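You operate a simulated robot arm through the tools that you are given. There is no shell and no other tool. Be economical: measure what you need, move in short steps, check, and stop when the job is done.

You run a simulated robot arm. Do the job below in one go: nothing can be reset, and whatever is moved stays where it is left.

TASK
Put the purple keeper cap on top of the plain grease tin.
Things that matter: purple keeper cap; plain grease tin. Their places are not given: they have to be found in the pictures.

Only the result counts: the job must be done as asked and must still hold three seconds after the hand-in. Knocking over, shifting, dropping, spilling or breaking anything else fails it. Lids that push on must go on centred and level and be pressed home; caps that screw on are set level and turned clockwise until they are tight.

THE ROBOT
A 7-joint arm with a two-finger parallel gripper, fixed in place. Base frame: the origin is at the foot of the arm, x ahead of it, y to its left, z up; the work surface is at about z = 0. Readings come in mm, degrees, newtons and seconds.
With the tool pointing down near the work surface it reaches from about 220 to 580 mm from the base axis. Its first joint turns from -66.0 to 66.0 degrees. Payload 2.5 kg.
The TCP is the grasp point between the finger pads, 23 mm short of the fingertips. In the tool frame z runs along the fingers and y along their closing line. The gripper opens to 94 mm. The fingers are 38 mm wide and 10 mm thick; the gripper's body (54 by 96 mm) begins 39 mm behind the TCP.
Orientation is that of the tool frame in the base frame, as [roll, pitch, yaw] about the fixed x, y, z axes, in that order (R = Rz(yaw) Ry(pitch) Rx(roll)). With the fingers straight down and closing along the base's y, the tool's x points along the base's -x, its y along +y and its z along -z.

THE INTERFACE
- The arm moves only by the tool step_arm. Its argument "plan" is a list of rows, each a list of 4 numbers: the shift along the base's x, y, z in units of 300 mm (1.0 is 300 mm), then the turn about the base's z in units of 90 degrees (1.0 is 90 degrees). In form: [[x, y, z, twist], ...]. A call has 1 to 8 rows; each row is the pose to reach, as a shift and turn from the pose commanded when the call began. "gripper" is the opening, from 0 (shut) to 1 (fully open), set as the call begins (left out, the last holds). A call with a number of a shift or a turn outside -1 to 1 is refused whole. A row lasts 0.2 s, in which the tool goes at most 50 mm and 8.6 degrees; a call with a longer step from one row to the next is refused whole, and so is a gripper value outside its range. Where a pose cannot be reached the arm comes as near as it can. A force on the tool above 40 N (or 10 N above the force at the start of the call, whichever is more), or a blocked arm, ends the call early, and 0.2 s more pass. Each finger travels about 108 mm/s and halts on what it meets, pressing with about 39 N; the grip force reading is that of the motor and also rises with nothing between the fingers. The clock runs only during rows and for 0.2 s after the last one: add rows that repeat a pose to give the fingers time. It gives the time, the measured TCP pose, the force on the tool (base axes), the opening and the grip force at its end, in the units of the frame above (readings bear some noise), and new pictures: "pictures" is both (left out), scene, wrist or none.
- Cameras (640 x 400 px; columns grow to the right, rows downward): "scene" is fixed at [125, -426.7, 536.1]; the picture's right is [0.68, -0.73, 0.00], its down [-0.49, -0.45, -0.75] and it looks along [0.55, 0.51, -0.67] (base axes); focal length 353 px, centre (320, 200). "wrist" rides on the gripper at [86, 16, -74] in the tool frame; the picture's right is [-0.18, 0.98, 0.00], its down [-0.58, -0.11, -0.81] and it looks along [-0.79, -0.15, 0.59] (tool axes); focal length 243 px, centre (320, 200).
- point_at(camera, pixels): for up to 12 pixels [column, row] of the newest picture of that camera ("zoom" is the newest enlarged one), the place [x, y, z] in the base frame of the surface seen there, good to about 2 mm, but the place of the scene camera against the robot may be out by one fixed shift of up to 12 mm in any direction. The clock stands still meanwhile.
- inspect(camera, box): a new picture of the part [left, top, right, bottom] of that camera's present view, enlarged. The clock stands still meanwhile.
- finish_job(): hands the job in; it is judged then, once.

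Go step by step. Measure first, check grasps and placings, and put right what went wrong. The budget is 60 turns and 170 pictures, counting those below and the enlarged ones. Unless the task says otherwise, let go and move clear before handing in, and close with one line.

The tools are called after ">>>" by a JSON object that holds its "name" and its "arguments". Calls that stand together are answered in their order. step_arm: Moves the arm, as the interface text tells. Its arguments: {"type":"object","properties":{"plan":{"type":"array","items":{"type":"array","items":{"type":"number"}}},"gripper":{"type":"number"},"pictures":{"type":"string","enum":["both","scene","wrist","none"]}},"required":["plan"]} The other tools are called the same way: point_at (camera, pixels) gives the place of the surface under pixels of a picture; inspect (camera, box) takes an enlarged picture of a part of a camera's view; finish_job () hands the job in.

At the start:

```text
time: 0.0
tcp_pos: [268.8, -220.7, 298.2]
orientation: [180.0, 0.1, -180.0]
wrist_force: [0.5, 0.3, -0.3]
opening: 93.8
finger_force: 0.0
```

scene: 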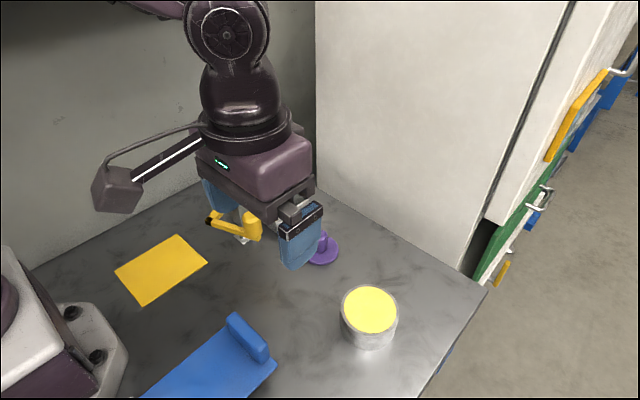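
wrist: 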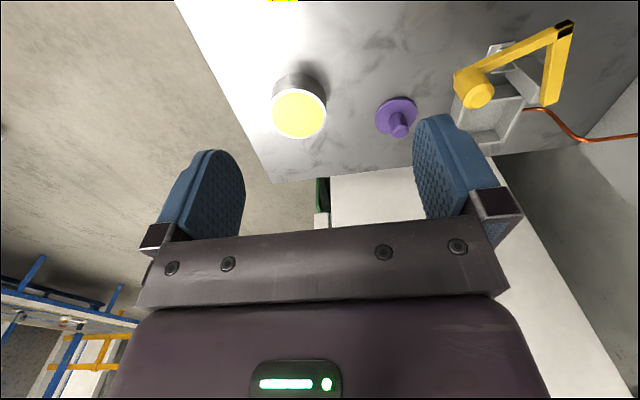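

The purple cap shows at scene (322,250) and wrist (396,115), and the tin at scene (370,312) and wrist (299,110). I'll measure both and take enlarged views.

>>> {"name": "point_at", "arguments": {"camera": "wrist", "pixels": [[299, 112], [275, 112], [325, 112], [299, 137], [299, 92], [380, 118], [413, 110], [396, 100], [399, 132], [399, 118], [340, 120], [298, 80]]}}

>>> {"name": "point_at", "arguments": {"camera": "scene", "pixels": [[370, 310], [343, 310], [397, 310], [370, 288], [370, 332], [333, 255], [322, 238], [325, 262], [370, 347]]}}

>>> {"name": "inspect", "arguments": {"camera": "wrist", "box": [250, 50, 450, 175]}}

>>> {"name": "inspect", "arguments": {"camera": "scene", "box": [270, 220, 430, 360]}}

```text
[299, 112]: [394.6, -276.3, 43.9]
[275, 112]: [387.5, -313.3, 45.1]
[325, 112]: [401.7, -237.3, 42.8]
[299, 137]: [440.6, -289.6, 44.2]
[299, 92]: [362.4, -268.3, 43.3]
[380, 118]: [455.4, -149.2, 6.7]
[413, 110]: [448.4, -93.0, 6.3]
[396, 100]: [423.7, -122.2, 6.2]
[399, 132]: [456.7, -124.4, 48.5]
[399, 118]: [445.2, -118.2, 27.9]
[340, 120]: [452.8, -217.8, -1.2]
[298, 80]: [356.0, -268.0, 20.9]
```

```text
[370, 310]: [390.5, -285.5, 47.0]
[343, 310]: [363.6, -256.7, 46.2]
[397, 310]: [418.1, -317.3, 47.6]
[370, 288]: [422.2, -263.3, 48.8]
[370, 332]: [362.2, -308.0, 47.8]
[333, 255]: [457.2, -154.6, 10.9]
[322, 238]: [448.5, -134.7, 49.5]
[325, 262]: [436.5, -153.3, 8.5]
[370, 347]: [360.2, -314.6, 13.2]
```

```text
3.20 times, centred on (350, 112) of wrist
```

zoom: 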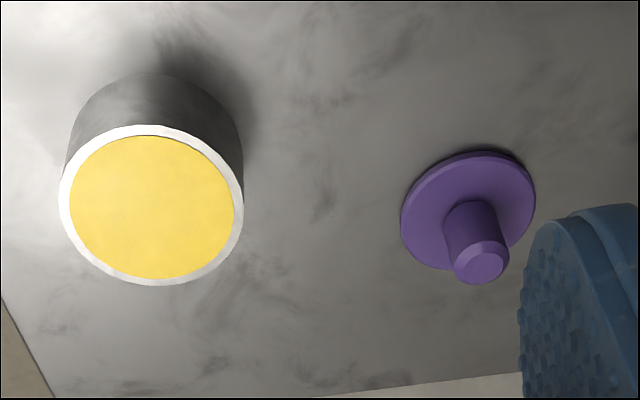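

```text
2.86 times, centred on (350, 290) of scene
```

zoom: 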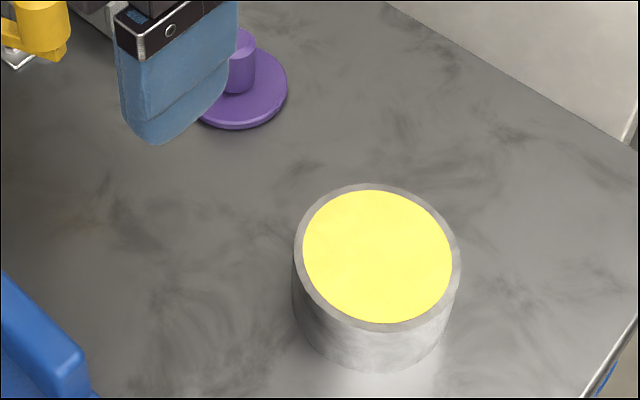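

The tin top is at about (398,-277,44). The cap is a disc of about 60 mm with a knob up to z≈48 near (447,-121). I'll measure the yellow fixture beside it, then move above the cap for a closer look.

>>> {"name": "point_at", "arguments": {"camera": "wrist", "pixels": [[475, 92], [455, 90], [470, 130], [490, 140], [555, 40], [520, 90], [510, 55], [398, 123], [401, 133], [394, 133], [407, 133]]}}

>>> {"name": "step_arm", "arguments": {"plan": [[0.1, 0.05, -0.05, 0], [0.2, 0.11, -0.1, 0], [0.3, 0.17, -0.15, 0], [0.4, 0.22, -0.2, 0], [0.5, 0.28, -0.27, 0], [0.59, 0.333, -0.333, 0], [0.59, 0.333, -0.333, 0]], "gripper": 0.55}}

```text
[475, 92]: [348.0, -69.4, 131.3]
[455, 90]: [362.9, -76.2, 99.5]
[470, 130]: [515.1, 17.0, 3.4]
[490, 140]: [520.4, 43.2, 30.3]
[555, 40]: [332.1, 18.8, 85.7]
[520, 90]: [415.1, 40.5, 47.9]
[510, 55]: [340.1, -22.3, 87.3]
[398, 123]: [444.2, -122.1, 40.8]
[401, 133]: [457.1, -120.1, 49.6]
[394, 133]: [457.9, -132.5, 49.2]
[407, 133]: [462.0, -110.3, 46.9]
```

```text
time: 1.6
tcp_pos: [446.1, -121.3, 197.2]
orientation: [-179.9, 0.0, -179.9]
wrist_force: [0.1, 0.0, 1.3]
opening: 51.9
finger_force: 0.1
```

scene: 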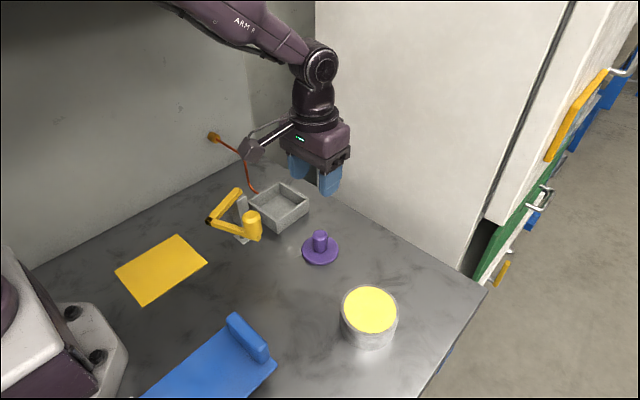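
wrist: 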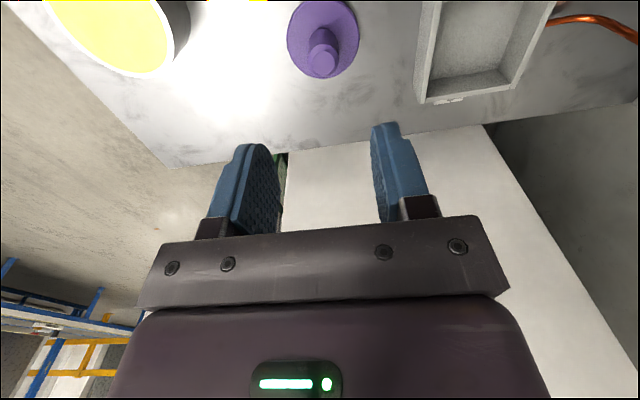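

The knob is now at wrist (322,55). The camera bracket could come close to the yellow fixture's head near (355,-72), so I'll turn the tool 45° away from it before going down. First I'll measure the cap precisely.

>>> {"name": "point_at", "arguments": {"camera": "wrist", "pixels": [[324, 64], [310, 64], [339, 64], [324, 76], [324, 52], [290, 40], [358, 34], [320, 4], [100, 30], [318, 40]]}}

>>> {"name": "inspect", "arguments": {"camera": "wrist", "box": [260, 0, 388, 80]}}

>>> {"name": "point_at", "arguments": {"camera": "scene", "pixels": [[252, 220], [210, 222], [238, 192], [320, 234], [320, 245], [303, 250], [337, 250], [370, 310], [343, 310], [397, 310], [370, 288], [370, 332]]}}

```text
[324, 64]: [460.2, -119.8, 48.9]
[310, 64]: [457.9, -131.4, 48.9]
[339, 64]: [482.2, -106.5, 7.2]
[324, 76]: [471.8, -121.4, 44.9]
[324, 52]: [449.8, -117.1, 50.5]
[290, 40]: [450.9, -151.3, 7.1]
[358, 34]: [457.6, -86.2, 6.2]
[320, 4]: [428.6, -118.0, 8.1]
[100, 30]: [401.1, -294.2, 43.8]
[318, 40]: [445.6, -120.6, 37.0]
```

```text
5.00 times, centred on (324, 40) of wrist
```

zoom: 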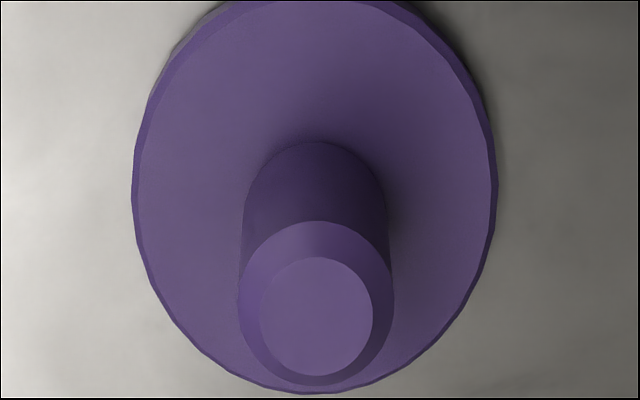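

```text
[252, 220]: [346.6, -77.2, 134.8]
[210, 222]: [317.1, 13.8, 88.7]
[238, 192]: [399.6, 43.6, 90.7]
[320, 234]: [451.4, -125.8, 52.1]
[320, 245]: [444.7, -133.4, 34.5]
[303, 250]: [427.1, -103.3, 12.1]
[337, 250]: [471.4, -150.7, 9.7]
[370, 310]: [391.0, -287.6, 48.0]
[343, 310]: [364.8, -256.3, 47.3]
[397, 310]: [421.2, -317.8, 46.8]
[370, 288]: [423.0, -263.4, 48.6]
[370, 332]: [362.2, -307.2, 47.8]
```

The knob top is at about (459,-120,49), about 22 mm across, and the disc top is at z≈7. I'll shift to it and turn 45°.

>>> {"name": "step_arm", "arguments": {"plan": [[0.02, 0.002, 0, 0.083], [0.043, 0.004, 0, 0.167], [0.043, 0.004, -0.05, 0.25], [0.043, 0.004, -0.1, 0.333], [0.043, 0.004, -0.15, 0.417], [0.043, 0.004, -0.2, 0.5], [0.043, 0.004, -0.2, 0.5]]}}

```text
time: 3.2
tcp_pos: [458.8, -119.2, 140.0]
orientation: [-180.0, -0.1, -134.8]
wrist_force: [-0.4, -0.6, -0.2]
opening: 51.8
finger_force: 0.1
```

scene: 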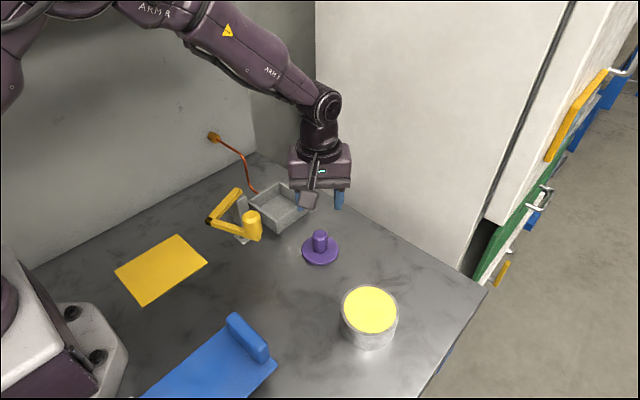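
wrist: 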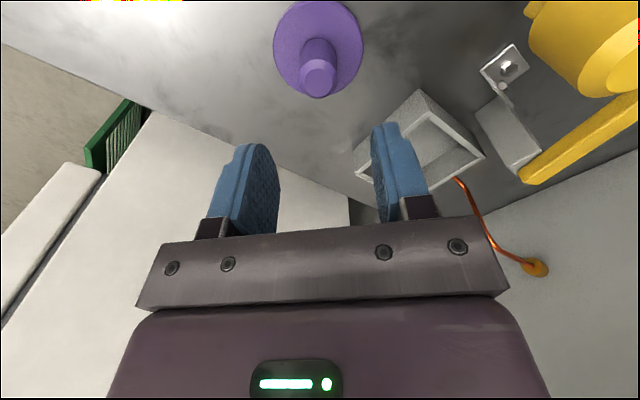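

The knob sits at wrist (318,80), which is where the tool axis should project, and the fixture is clear. I'll go straight down to z≈36.

>>> {"name": "step_arm", "arguments": {"plan": [[0, 0, -0.1, 0], [0, 0, -0.2, 0], [0, 0, -0.27, 0], [0, 0, -0.32, 0], [0, 0, -0.345, 0], [0, 0, -0.345, 0]]}}

```text
time: 4.6
tcp_pos: [457.5, -117.9, 35.4]
orientation: [-180.0, 0.0, -135.0]
wrist_force: [0.0, 0.3, 0.8]
opening: 51.8
finger_force: 0.0
```

scene: 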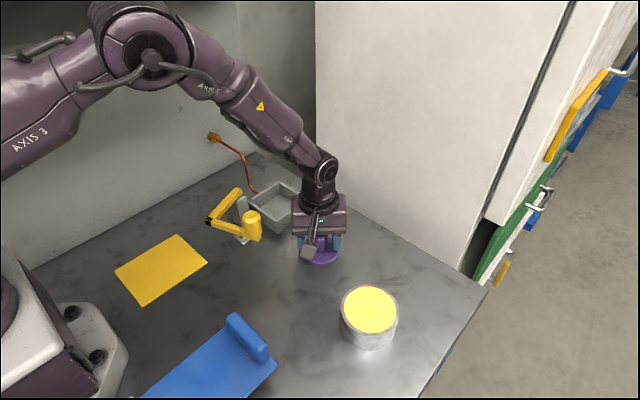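
wrist: 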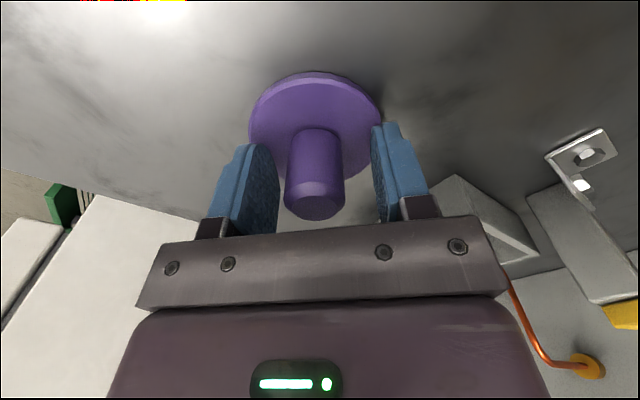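

The knob stands between the pads at wrist (315,175). I'll close the gripper.

>>> {"name": "step_arm", "arguments": {"plan": [[0, 0, 0, 0], [0, 0, 0, 0], [0, 0, 0, 0]], "gripper": 0}}

```text
time: 5.4
tcp_pos: [458.8, -119.6, 36.1]
orientation: [-179.9, 0.0, -135.0]
wrist_force: [1.3, 0.4, -0.4]
opening: 26.7
finger_force: 38.4
```

scene: 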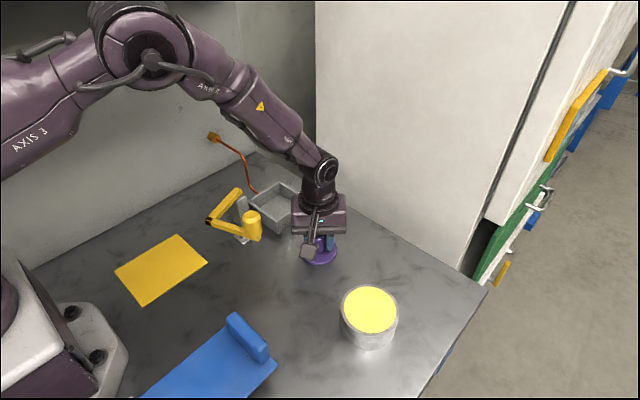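
wrist: 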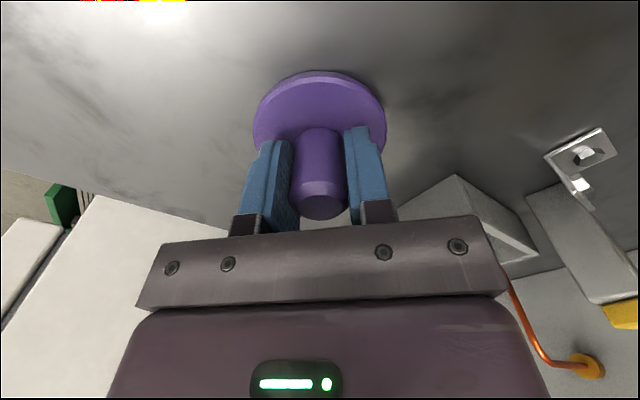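

The grip holds at a 26.7 mm opening. I'll lift about 100 mm.

>>> {"name": "step_arm", "arguments": {"plan": [[0, 0, 0.03, 0], [0, 0, 0.1, 0], [0, 0, 0.2, 0], [0, 0, 0.3, 0], [0, 0, 0.35, 0], [0, 0, 0.35, 0]]}}

```text
time: 6.8
tcp_pos: [457.9, -116.7, 139.3]
orientation: [-179.9, 0.0, -135.0]
wrist_force: [-0.5, -0.4, 0.5]
opening: 26.5
finger_force: 39.6
```

scene: 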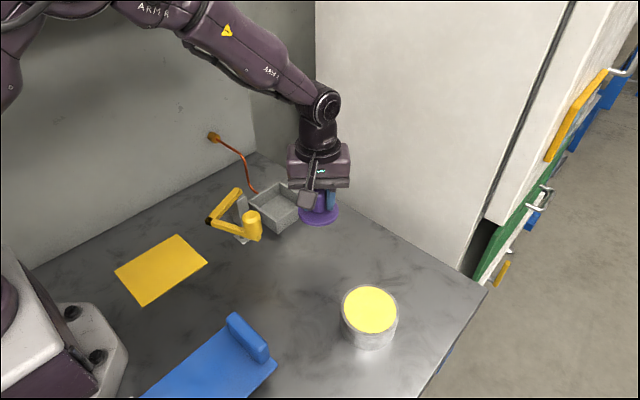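
wrist: 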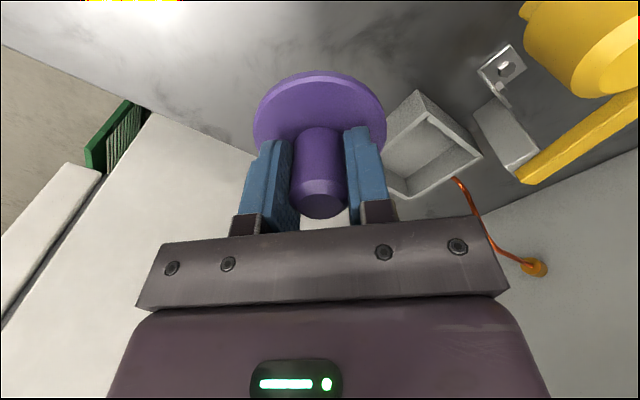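

The cap is lifted level. I'll carry it high past the tin, backing off along the camera's view to measure the tin top accurately.

>>> {"name": "step_arm", "arguments": {"plan": [[-0.05, -0.09, 0.1, 0], [-0.11, -0.2, 0.2, 0], [-0.17, -0.31, 0.25, 0], [-0.23, -0.42, 0.25, 0], [-0.29, -0.53, 0.25, 0], [-0.35, -0.64, 0.25, 0], [-0.397, -0.72, 0.25, 0], [-0.397, -0.72, 0.25, 0]]}}

```text
time: 8.6
tcp_pos: [339.8, -336.4, 217.5]
orientation: [-180.0, 0.1, -135.0]
wrist_force: [-0.8, 0.3, -0.3]
opening: 26.3
finger_force: 39.5
```

scene: 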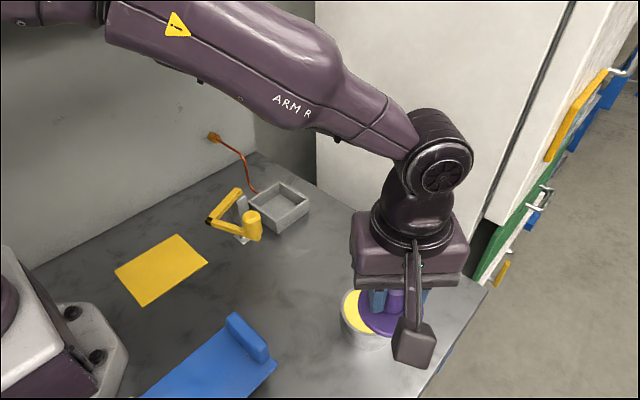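
wrist: 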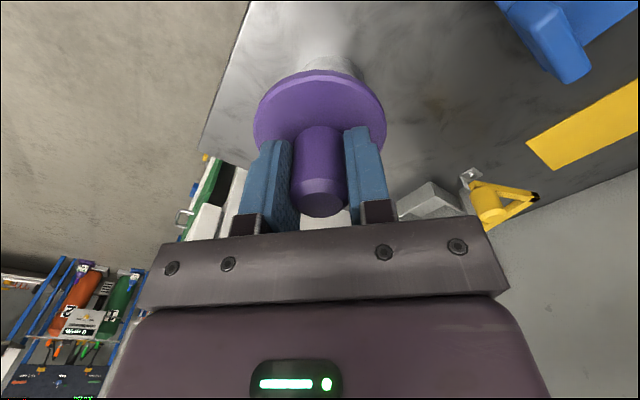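

The tin is hidden behind the cap disc (wrist 330,65). I'll shift sideways to uncover it.

>>> {"name": "step_arm", "arguments": {"plan": [[-0.08, 0.08, 0, 0], [-0.16, 0.16, 0, 0], [-0.22, 0.22, 0, 0], [-0.22, 0.22, 0, 0]]}}

```text
time: 9.6
tcp_pos: [272.9, -269.5, 216.4]
orientation: [-179.9, 0.0, -135.0]
wrist_force: [0.0, 0.8, -0.2]
opening: 26.5
finger_force: 39.5
```

scene: 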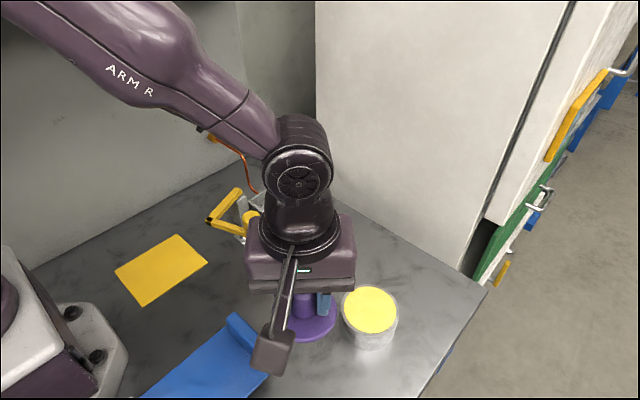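
wrist: 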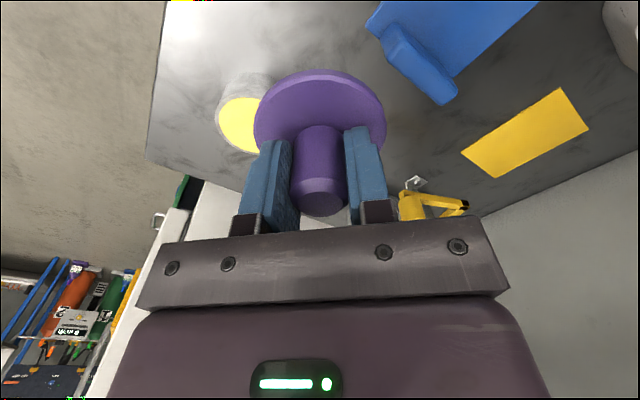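

The tin is half uncovered at wrist (240,120). I'll shift a bit further.

>>> {"name": "step_arm", "arguments": {"plan": [[-0.07, 0.07, 0, 0], [-0.14, 0.14, 0, 0], [-0.14, 0.14, 0, 0], [-0.14, 0.14, 0, 0]], "pictures": "wrist"}}

>>> {"name": "inspect", "arguments": {"camera": "wrist", "box": [140, 60, 300, 160]}}

```text
time: 10.6
tcp_pos: [234.0, -226.4, 216.6]
orientation: [179.9, 0.1, -134.9]
wrist_force: [-0.2, 0.2, -0.1]
opening: 26.9
finger_force: 39.3
```

wrist: 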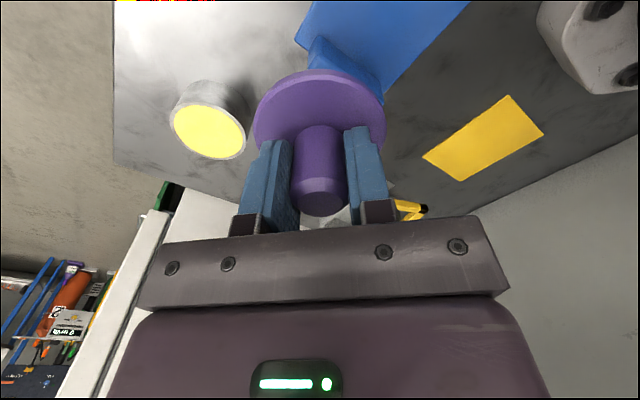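

```text
4.00 times, centred on (220, 110) of wrist
```

zoom: 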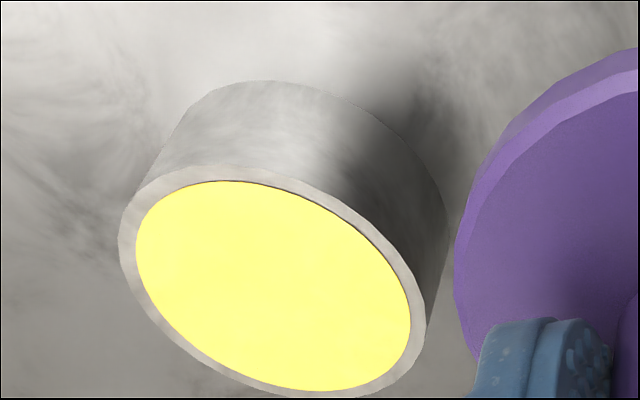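

The full rim is visible, so I'll sample points around the edge of the yellow top and the rim in the zoom to fit the centre.

>>> {"name": "point_at", "arguments": {"camera": "zoom", "pixels": [[128, 250], [175, 178], [245, 172], [330, 207], [400, 268], [419, 330], [395, 375], [300, 393], [215, 355], [150, 305], [272, 285], [200, 250]]}}

```text
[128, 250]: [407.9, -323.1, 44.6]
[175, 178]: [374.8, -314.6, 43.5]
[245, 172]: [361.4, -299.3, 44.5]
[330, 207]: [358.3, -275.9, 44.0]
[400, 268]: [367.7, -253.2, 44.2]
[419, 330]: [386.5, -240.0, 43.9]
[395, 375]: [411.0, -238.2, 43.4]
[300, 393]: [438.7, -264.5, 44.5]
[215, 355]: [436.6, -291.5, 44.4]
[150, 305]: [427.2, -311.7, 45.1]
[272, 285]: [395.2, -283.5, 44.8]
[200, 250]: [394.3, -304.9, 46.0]
```

The fit gives a tin centre of about (399,-280) with its top at z≈44.5. I'll move over it to about 30 mm clearance.

>>> {"name": "step_arm", "arguments": {"plan": [[0.13, -0.04, 0, 0], [0.26, -0.08, 0, 0], [0.39, -0.12, 0, 0], [0.5, -0.16, -0.06, 0], [0.558, -0.174, -0.15, 0], [0.558, -0.174, -0.25, 0], [0.558, -0.174, -0.349, 0], [0.558, -0.174, -0.349, 0]]}}

>>> {"name": "inspect", "arguments": {"camera": "scene", "box": [290, 220, 450, 360]}}

```text
time: 12.4
tcp_pos: [401.2, -278.4, 109.9]
orientation: [-180.0, 0.0, -135.1]
wrist_force: [0.0, 0.2, -0.3]
opening: 26.5
finger_force: 39.4
```

scene: 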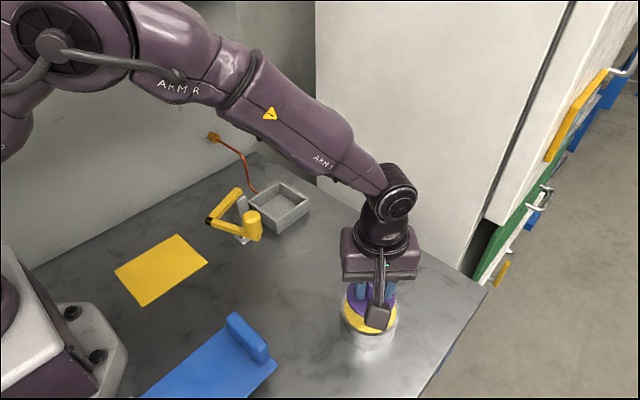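
wrist: 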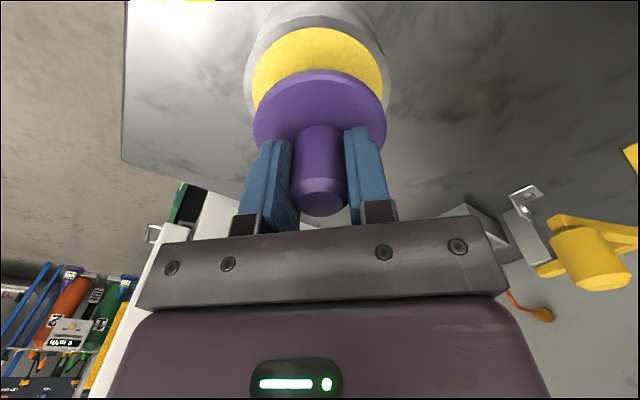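

```text
2.86 times, centred on (370, 290) of scene
```

zoom: 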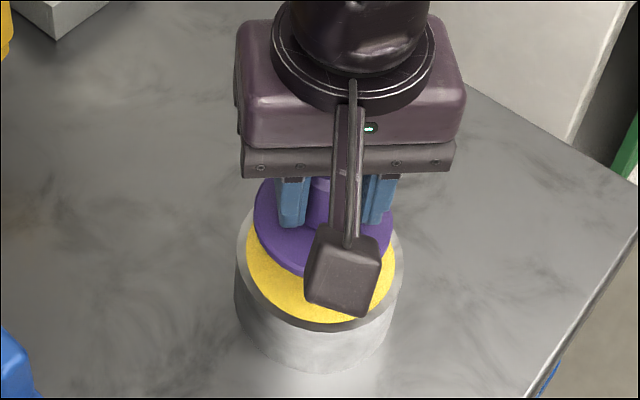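

The disc centre is at wrist column 320 and the tin's yellow top at about 317, so I'll correct by 1–2 mm and lower to just above the tin.

>>> {"name": "step_arm", "arguments": {"plan": [[0.004, -0.004, 0, 0], [0.004, -0.004, -0.04, 0], [0.004, -0.004, -0.07, 0], [0.004, -0.004, -0.088, 0], [0.004, -0.004, -0.088, 0]]}}

>>> {"name": "inspect", "arguments": {"camera": "scene", "box": [290, 220, 450, 360]}}

>>> {"name": "inspect", "arguments": {"camera": "wrist", "box": [220, 0, 420, 125]}}

```text
time: 13.6
tcp_pos: [400.7, -279.7, 83.4]
orientation: [180.0, 0.0, -135.0]
wrist_force: [-0.5, -0.2, -1.2]
opening: 26.6
finger_force: 39.2
```

scene: 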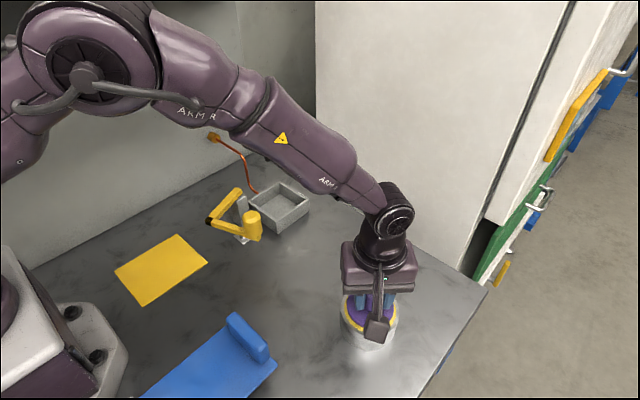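
wrist: 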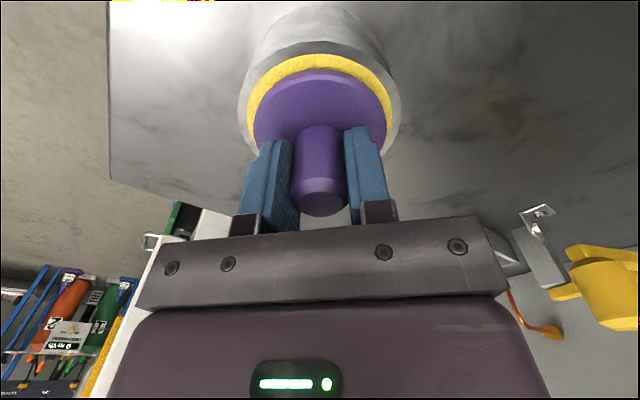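

```text
2.86 times, centred on (370, 290) of scene
```

zoom: 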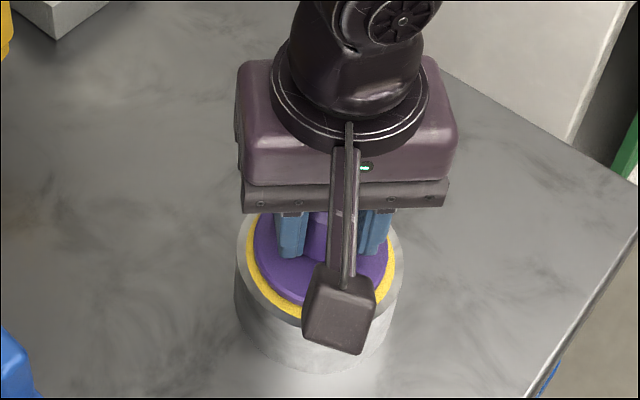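

```text
3.20 times, centred on (320, 62) of wrist
```

zoom: 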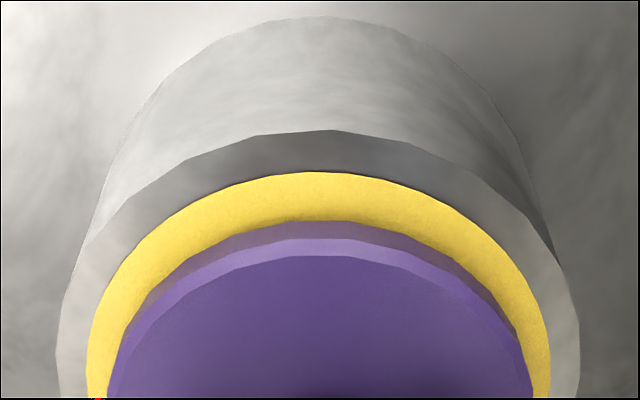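

Sideways centring is good. I'll measure the fore-aft gap from the newest zoom.

>>> {"name": "point_at", "arguments": {"camera": "zoom", "pixels": [[325, 133], [325, 150], [325, 168], [325, 176], [325, 215], [325, 228], [325, 246], [325, 262], [60, 370], [575, 340], [150, 330], [500, 330]]}}

>>> {"name": "point_at", "arguments": {"camera": "wrist", "pixels": [[253, 118], [387, 118], [320, 78], [239, 105], [400, 102], [320, 45], [265, 90], [375, 88], [255, 140], [320, 62]]}}

```text
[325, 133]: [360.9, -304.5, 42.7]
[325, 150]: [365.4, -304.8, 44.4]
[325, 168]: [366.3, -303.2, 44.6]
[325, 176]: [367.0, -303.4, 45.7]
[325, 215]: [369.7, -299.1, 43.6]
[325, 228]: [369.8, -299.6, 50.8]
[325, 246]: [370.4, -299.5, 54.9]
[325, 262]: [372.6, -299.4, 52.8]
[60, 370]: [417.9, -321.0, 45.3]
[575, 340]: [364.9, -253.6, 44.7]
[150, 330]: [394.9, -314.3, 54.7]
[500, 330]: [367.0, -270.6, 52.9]
```

```text
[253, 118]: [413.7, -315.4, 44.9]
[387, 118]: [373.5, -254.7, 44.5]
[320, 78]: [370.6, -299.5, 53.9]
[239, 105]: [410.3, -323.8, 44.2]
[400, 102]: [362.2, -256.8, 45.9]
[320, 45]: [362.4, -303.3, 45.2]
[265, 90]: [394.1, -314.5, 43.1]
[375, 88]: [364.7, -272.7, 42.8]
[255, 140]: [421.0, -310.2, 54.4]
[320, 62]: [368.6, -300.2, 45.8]
```

The disc and tin centres agree within about 1–2 mm, both near (400,-281). I'll lower gently the last few millimetres.

>>> {"name": "step_arm", "arguments": {"plan": [[0, 0, -0.004, 0], [0, 0, -0.008, 0], [0, 0, -0.011, 0], [0, 0, -0.011, 0]], "pictures": "wrist"}}

>>> {"name": "inspect", "arguments": {"camera": "wrist", "box": [220, 0, 420, 125]}}

```text
time: 14.6
tcp_pos: [400.3, -280.9, 82.7]
orientation: [-179.9, 0.0, -135.0]
wrist_force: [-3.7, 3.7, 17.0]
opening: 26.7
finger_force: 38.9
```

wrist: 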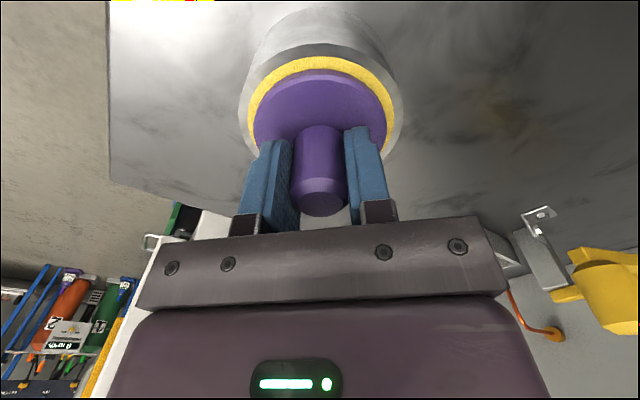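

```text
3.20 times, centred on (320, 62) of wrist
```

zoom: 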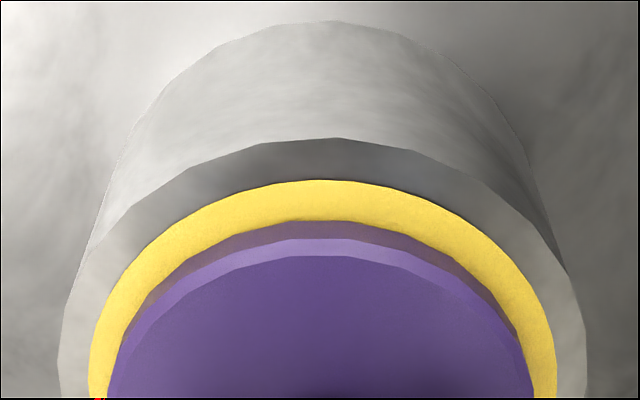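

The cap is in contact (17 N down) and centred. I'll ease off the load and open the gripper.

>>> {"name": "step_arm", "arguments": {"plan": [[0, 0, 0.005, 0], [0, 0, 0.006, 0]], "pictures": "none"}}

```text
time: 15.2
tcp_pos: [399.7, -280.4, 82.0]
orientation: [-180.0, 0.0, -135.1]
wrist_force: [0.8, -0.5, 2.1]
opening: 26.5
finger_force: 39.1
```

The load is down to 2 N, so I'll release now.

>>> {"name": "step_arm", "arguments": {"plan": [[0, 0, 0, 0], [0, 0, 0, 0], [0, 0, 0, 0]], "gripper": 0.55}}

```text
time: 16.0
tcp_pos: [400.5, -279.7, 81.8]
orientation: [-180.0, 0.0, -135.0]
wrist_force: [-0.4, 0.1, -0.6]
opening: 51.8
finger_force: 0.0
```

scene: 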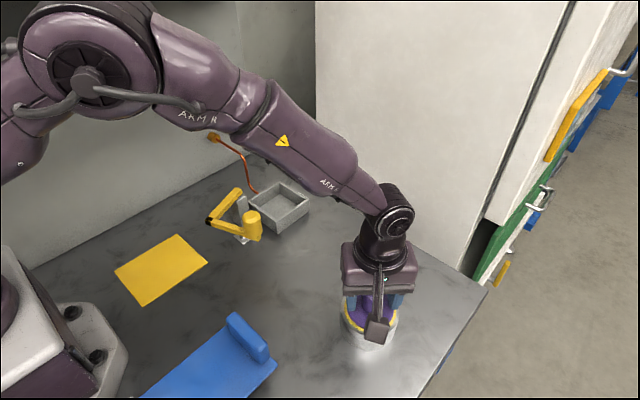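
wrist: 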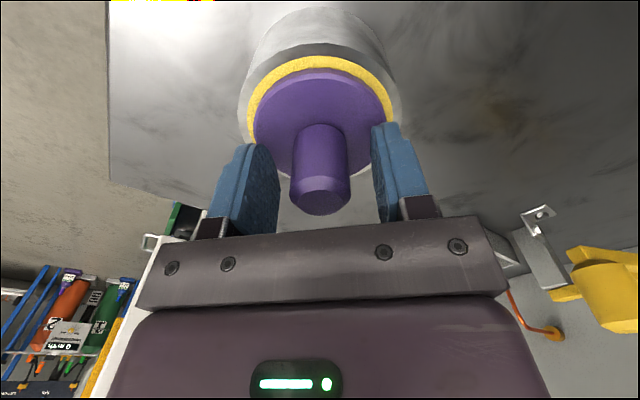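

The cap stands freely on the tin. I'll go straight up, then aside.

>>> {"name": "step_arm", "arguments": {"plan": [[0, 0, 0.05, 0], [0, 0, 0.15, 0], [0, 0, 0.3, 0], [0, 0, 0.4, 0], [-0.1, 0.1, 0.4, 0], [-0.2, 0.2, 0.4, 0], [-0.3, 0.3, 0.4, 0], [-0.3, 0.3, 0.4, 0]]}}

>>> {"name": "inspect", "arguments": {"camera": "scene", "box": [290, 220, 450, 360]}}

```text
time: 17.8
tcp_pos: [310.6, -190.2, 203.8]
orientation: [179.9, 0.1, -135.0]
wrist_force: [-0.3, -1.1, -0.2]
opening: 51.4
finger_force: 0.1
```

scene: 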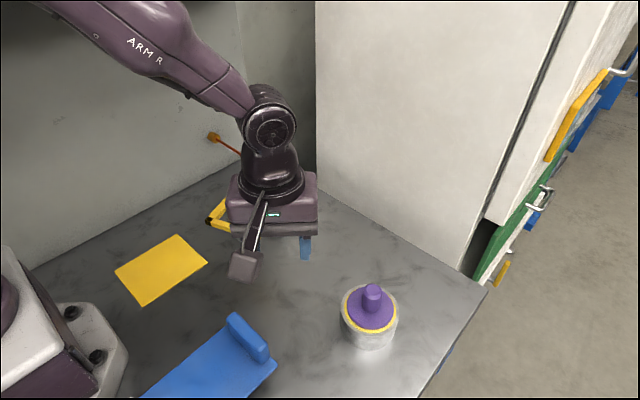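
wrist: 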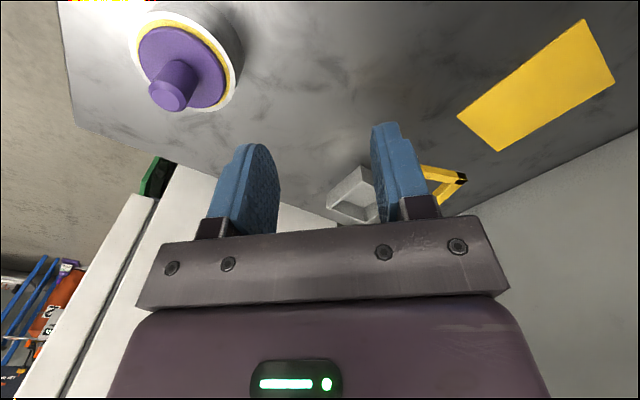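

```text
2.86 times, centred on (370, 290) of scene
```

zoom: 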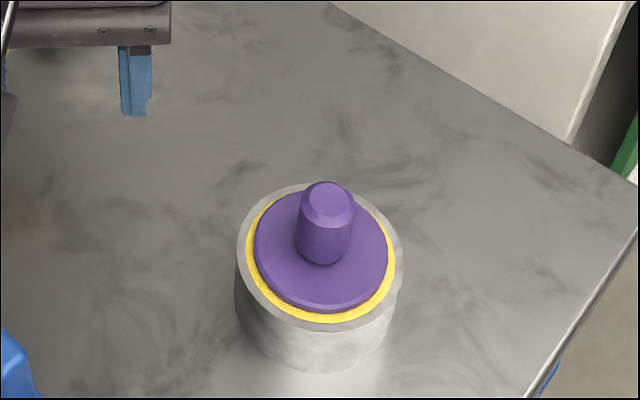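

The cap sits level and centred on the tin at scene (370,310), the tin is where it was, and the arm is clear. I'll hand the job in.

>>> {"name": "finish_job", "arguments": {}}

```text
The job is handed in.
```

I put the purple keeper cap on top of the plain grease tin, level and within about 2 mm of centre. The gripper has let go and moved clear, nothing else was shifted, and the job is handed in.
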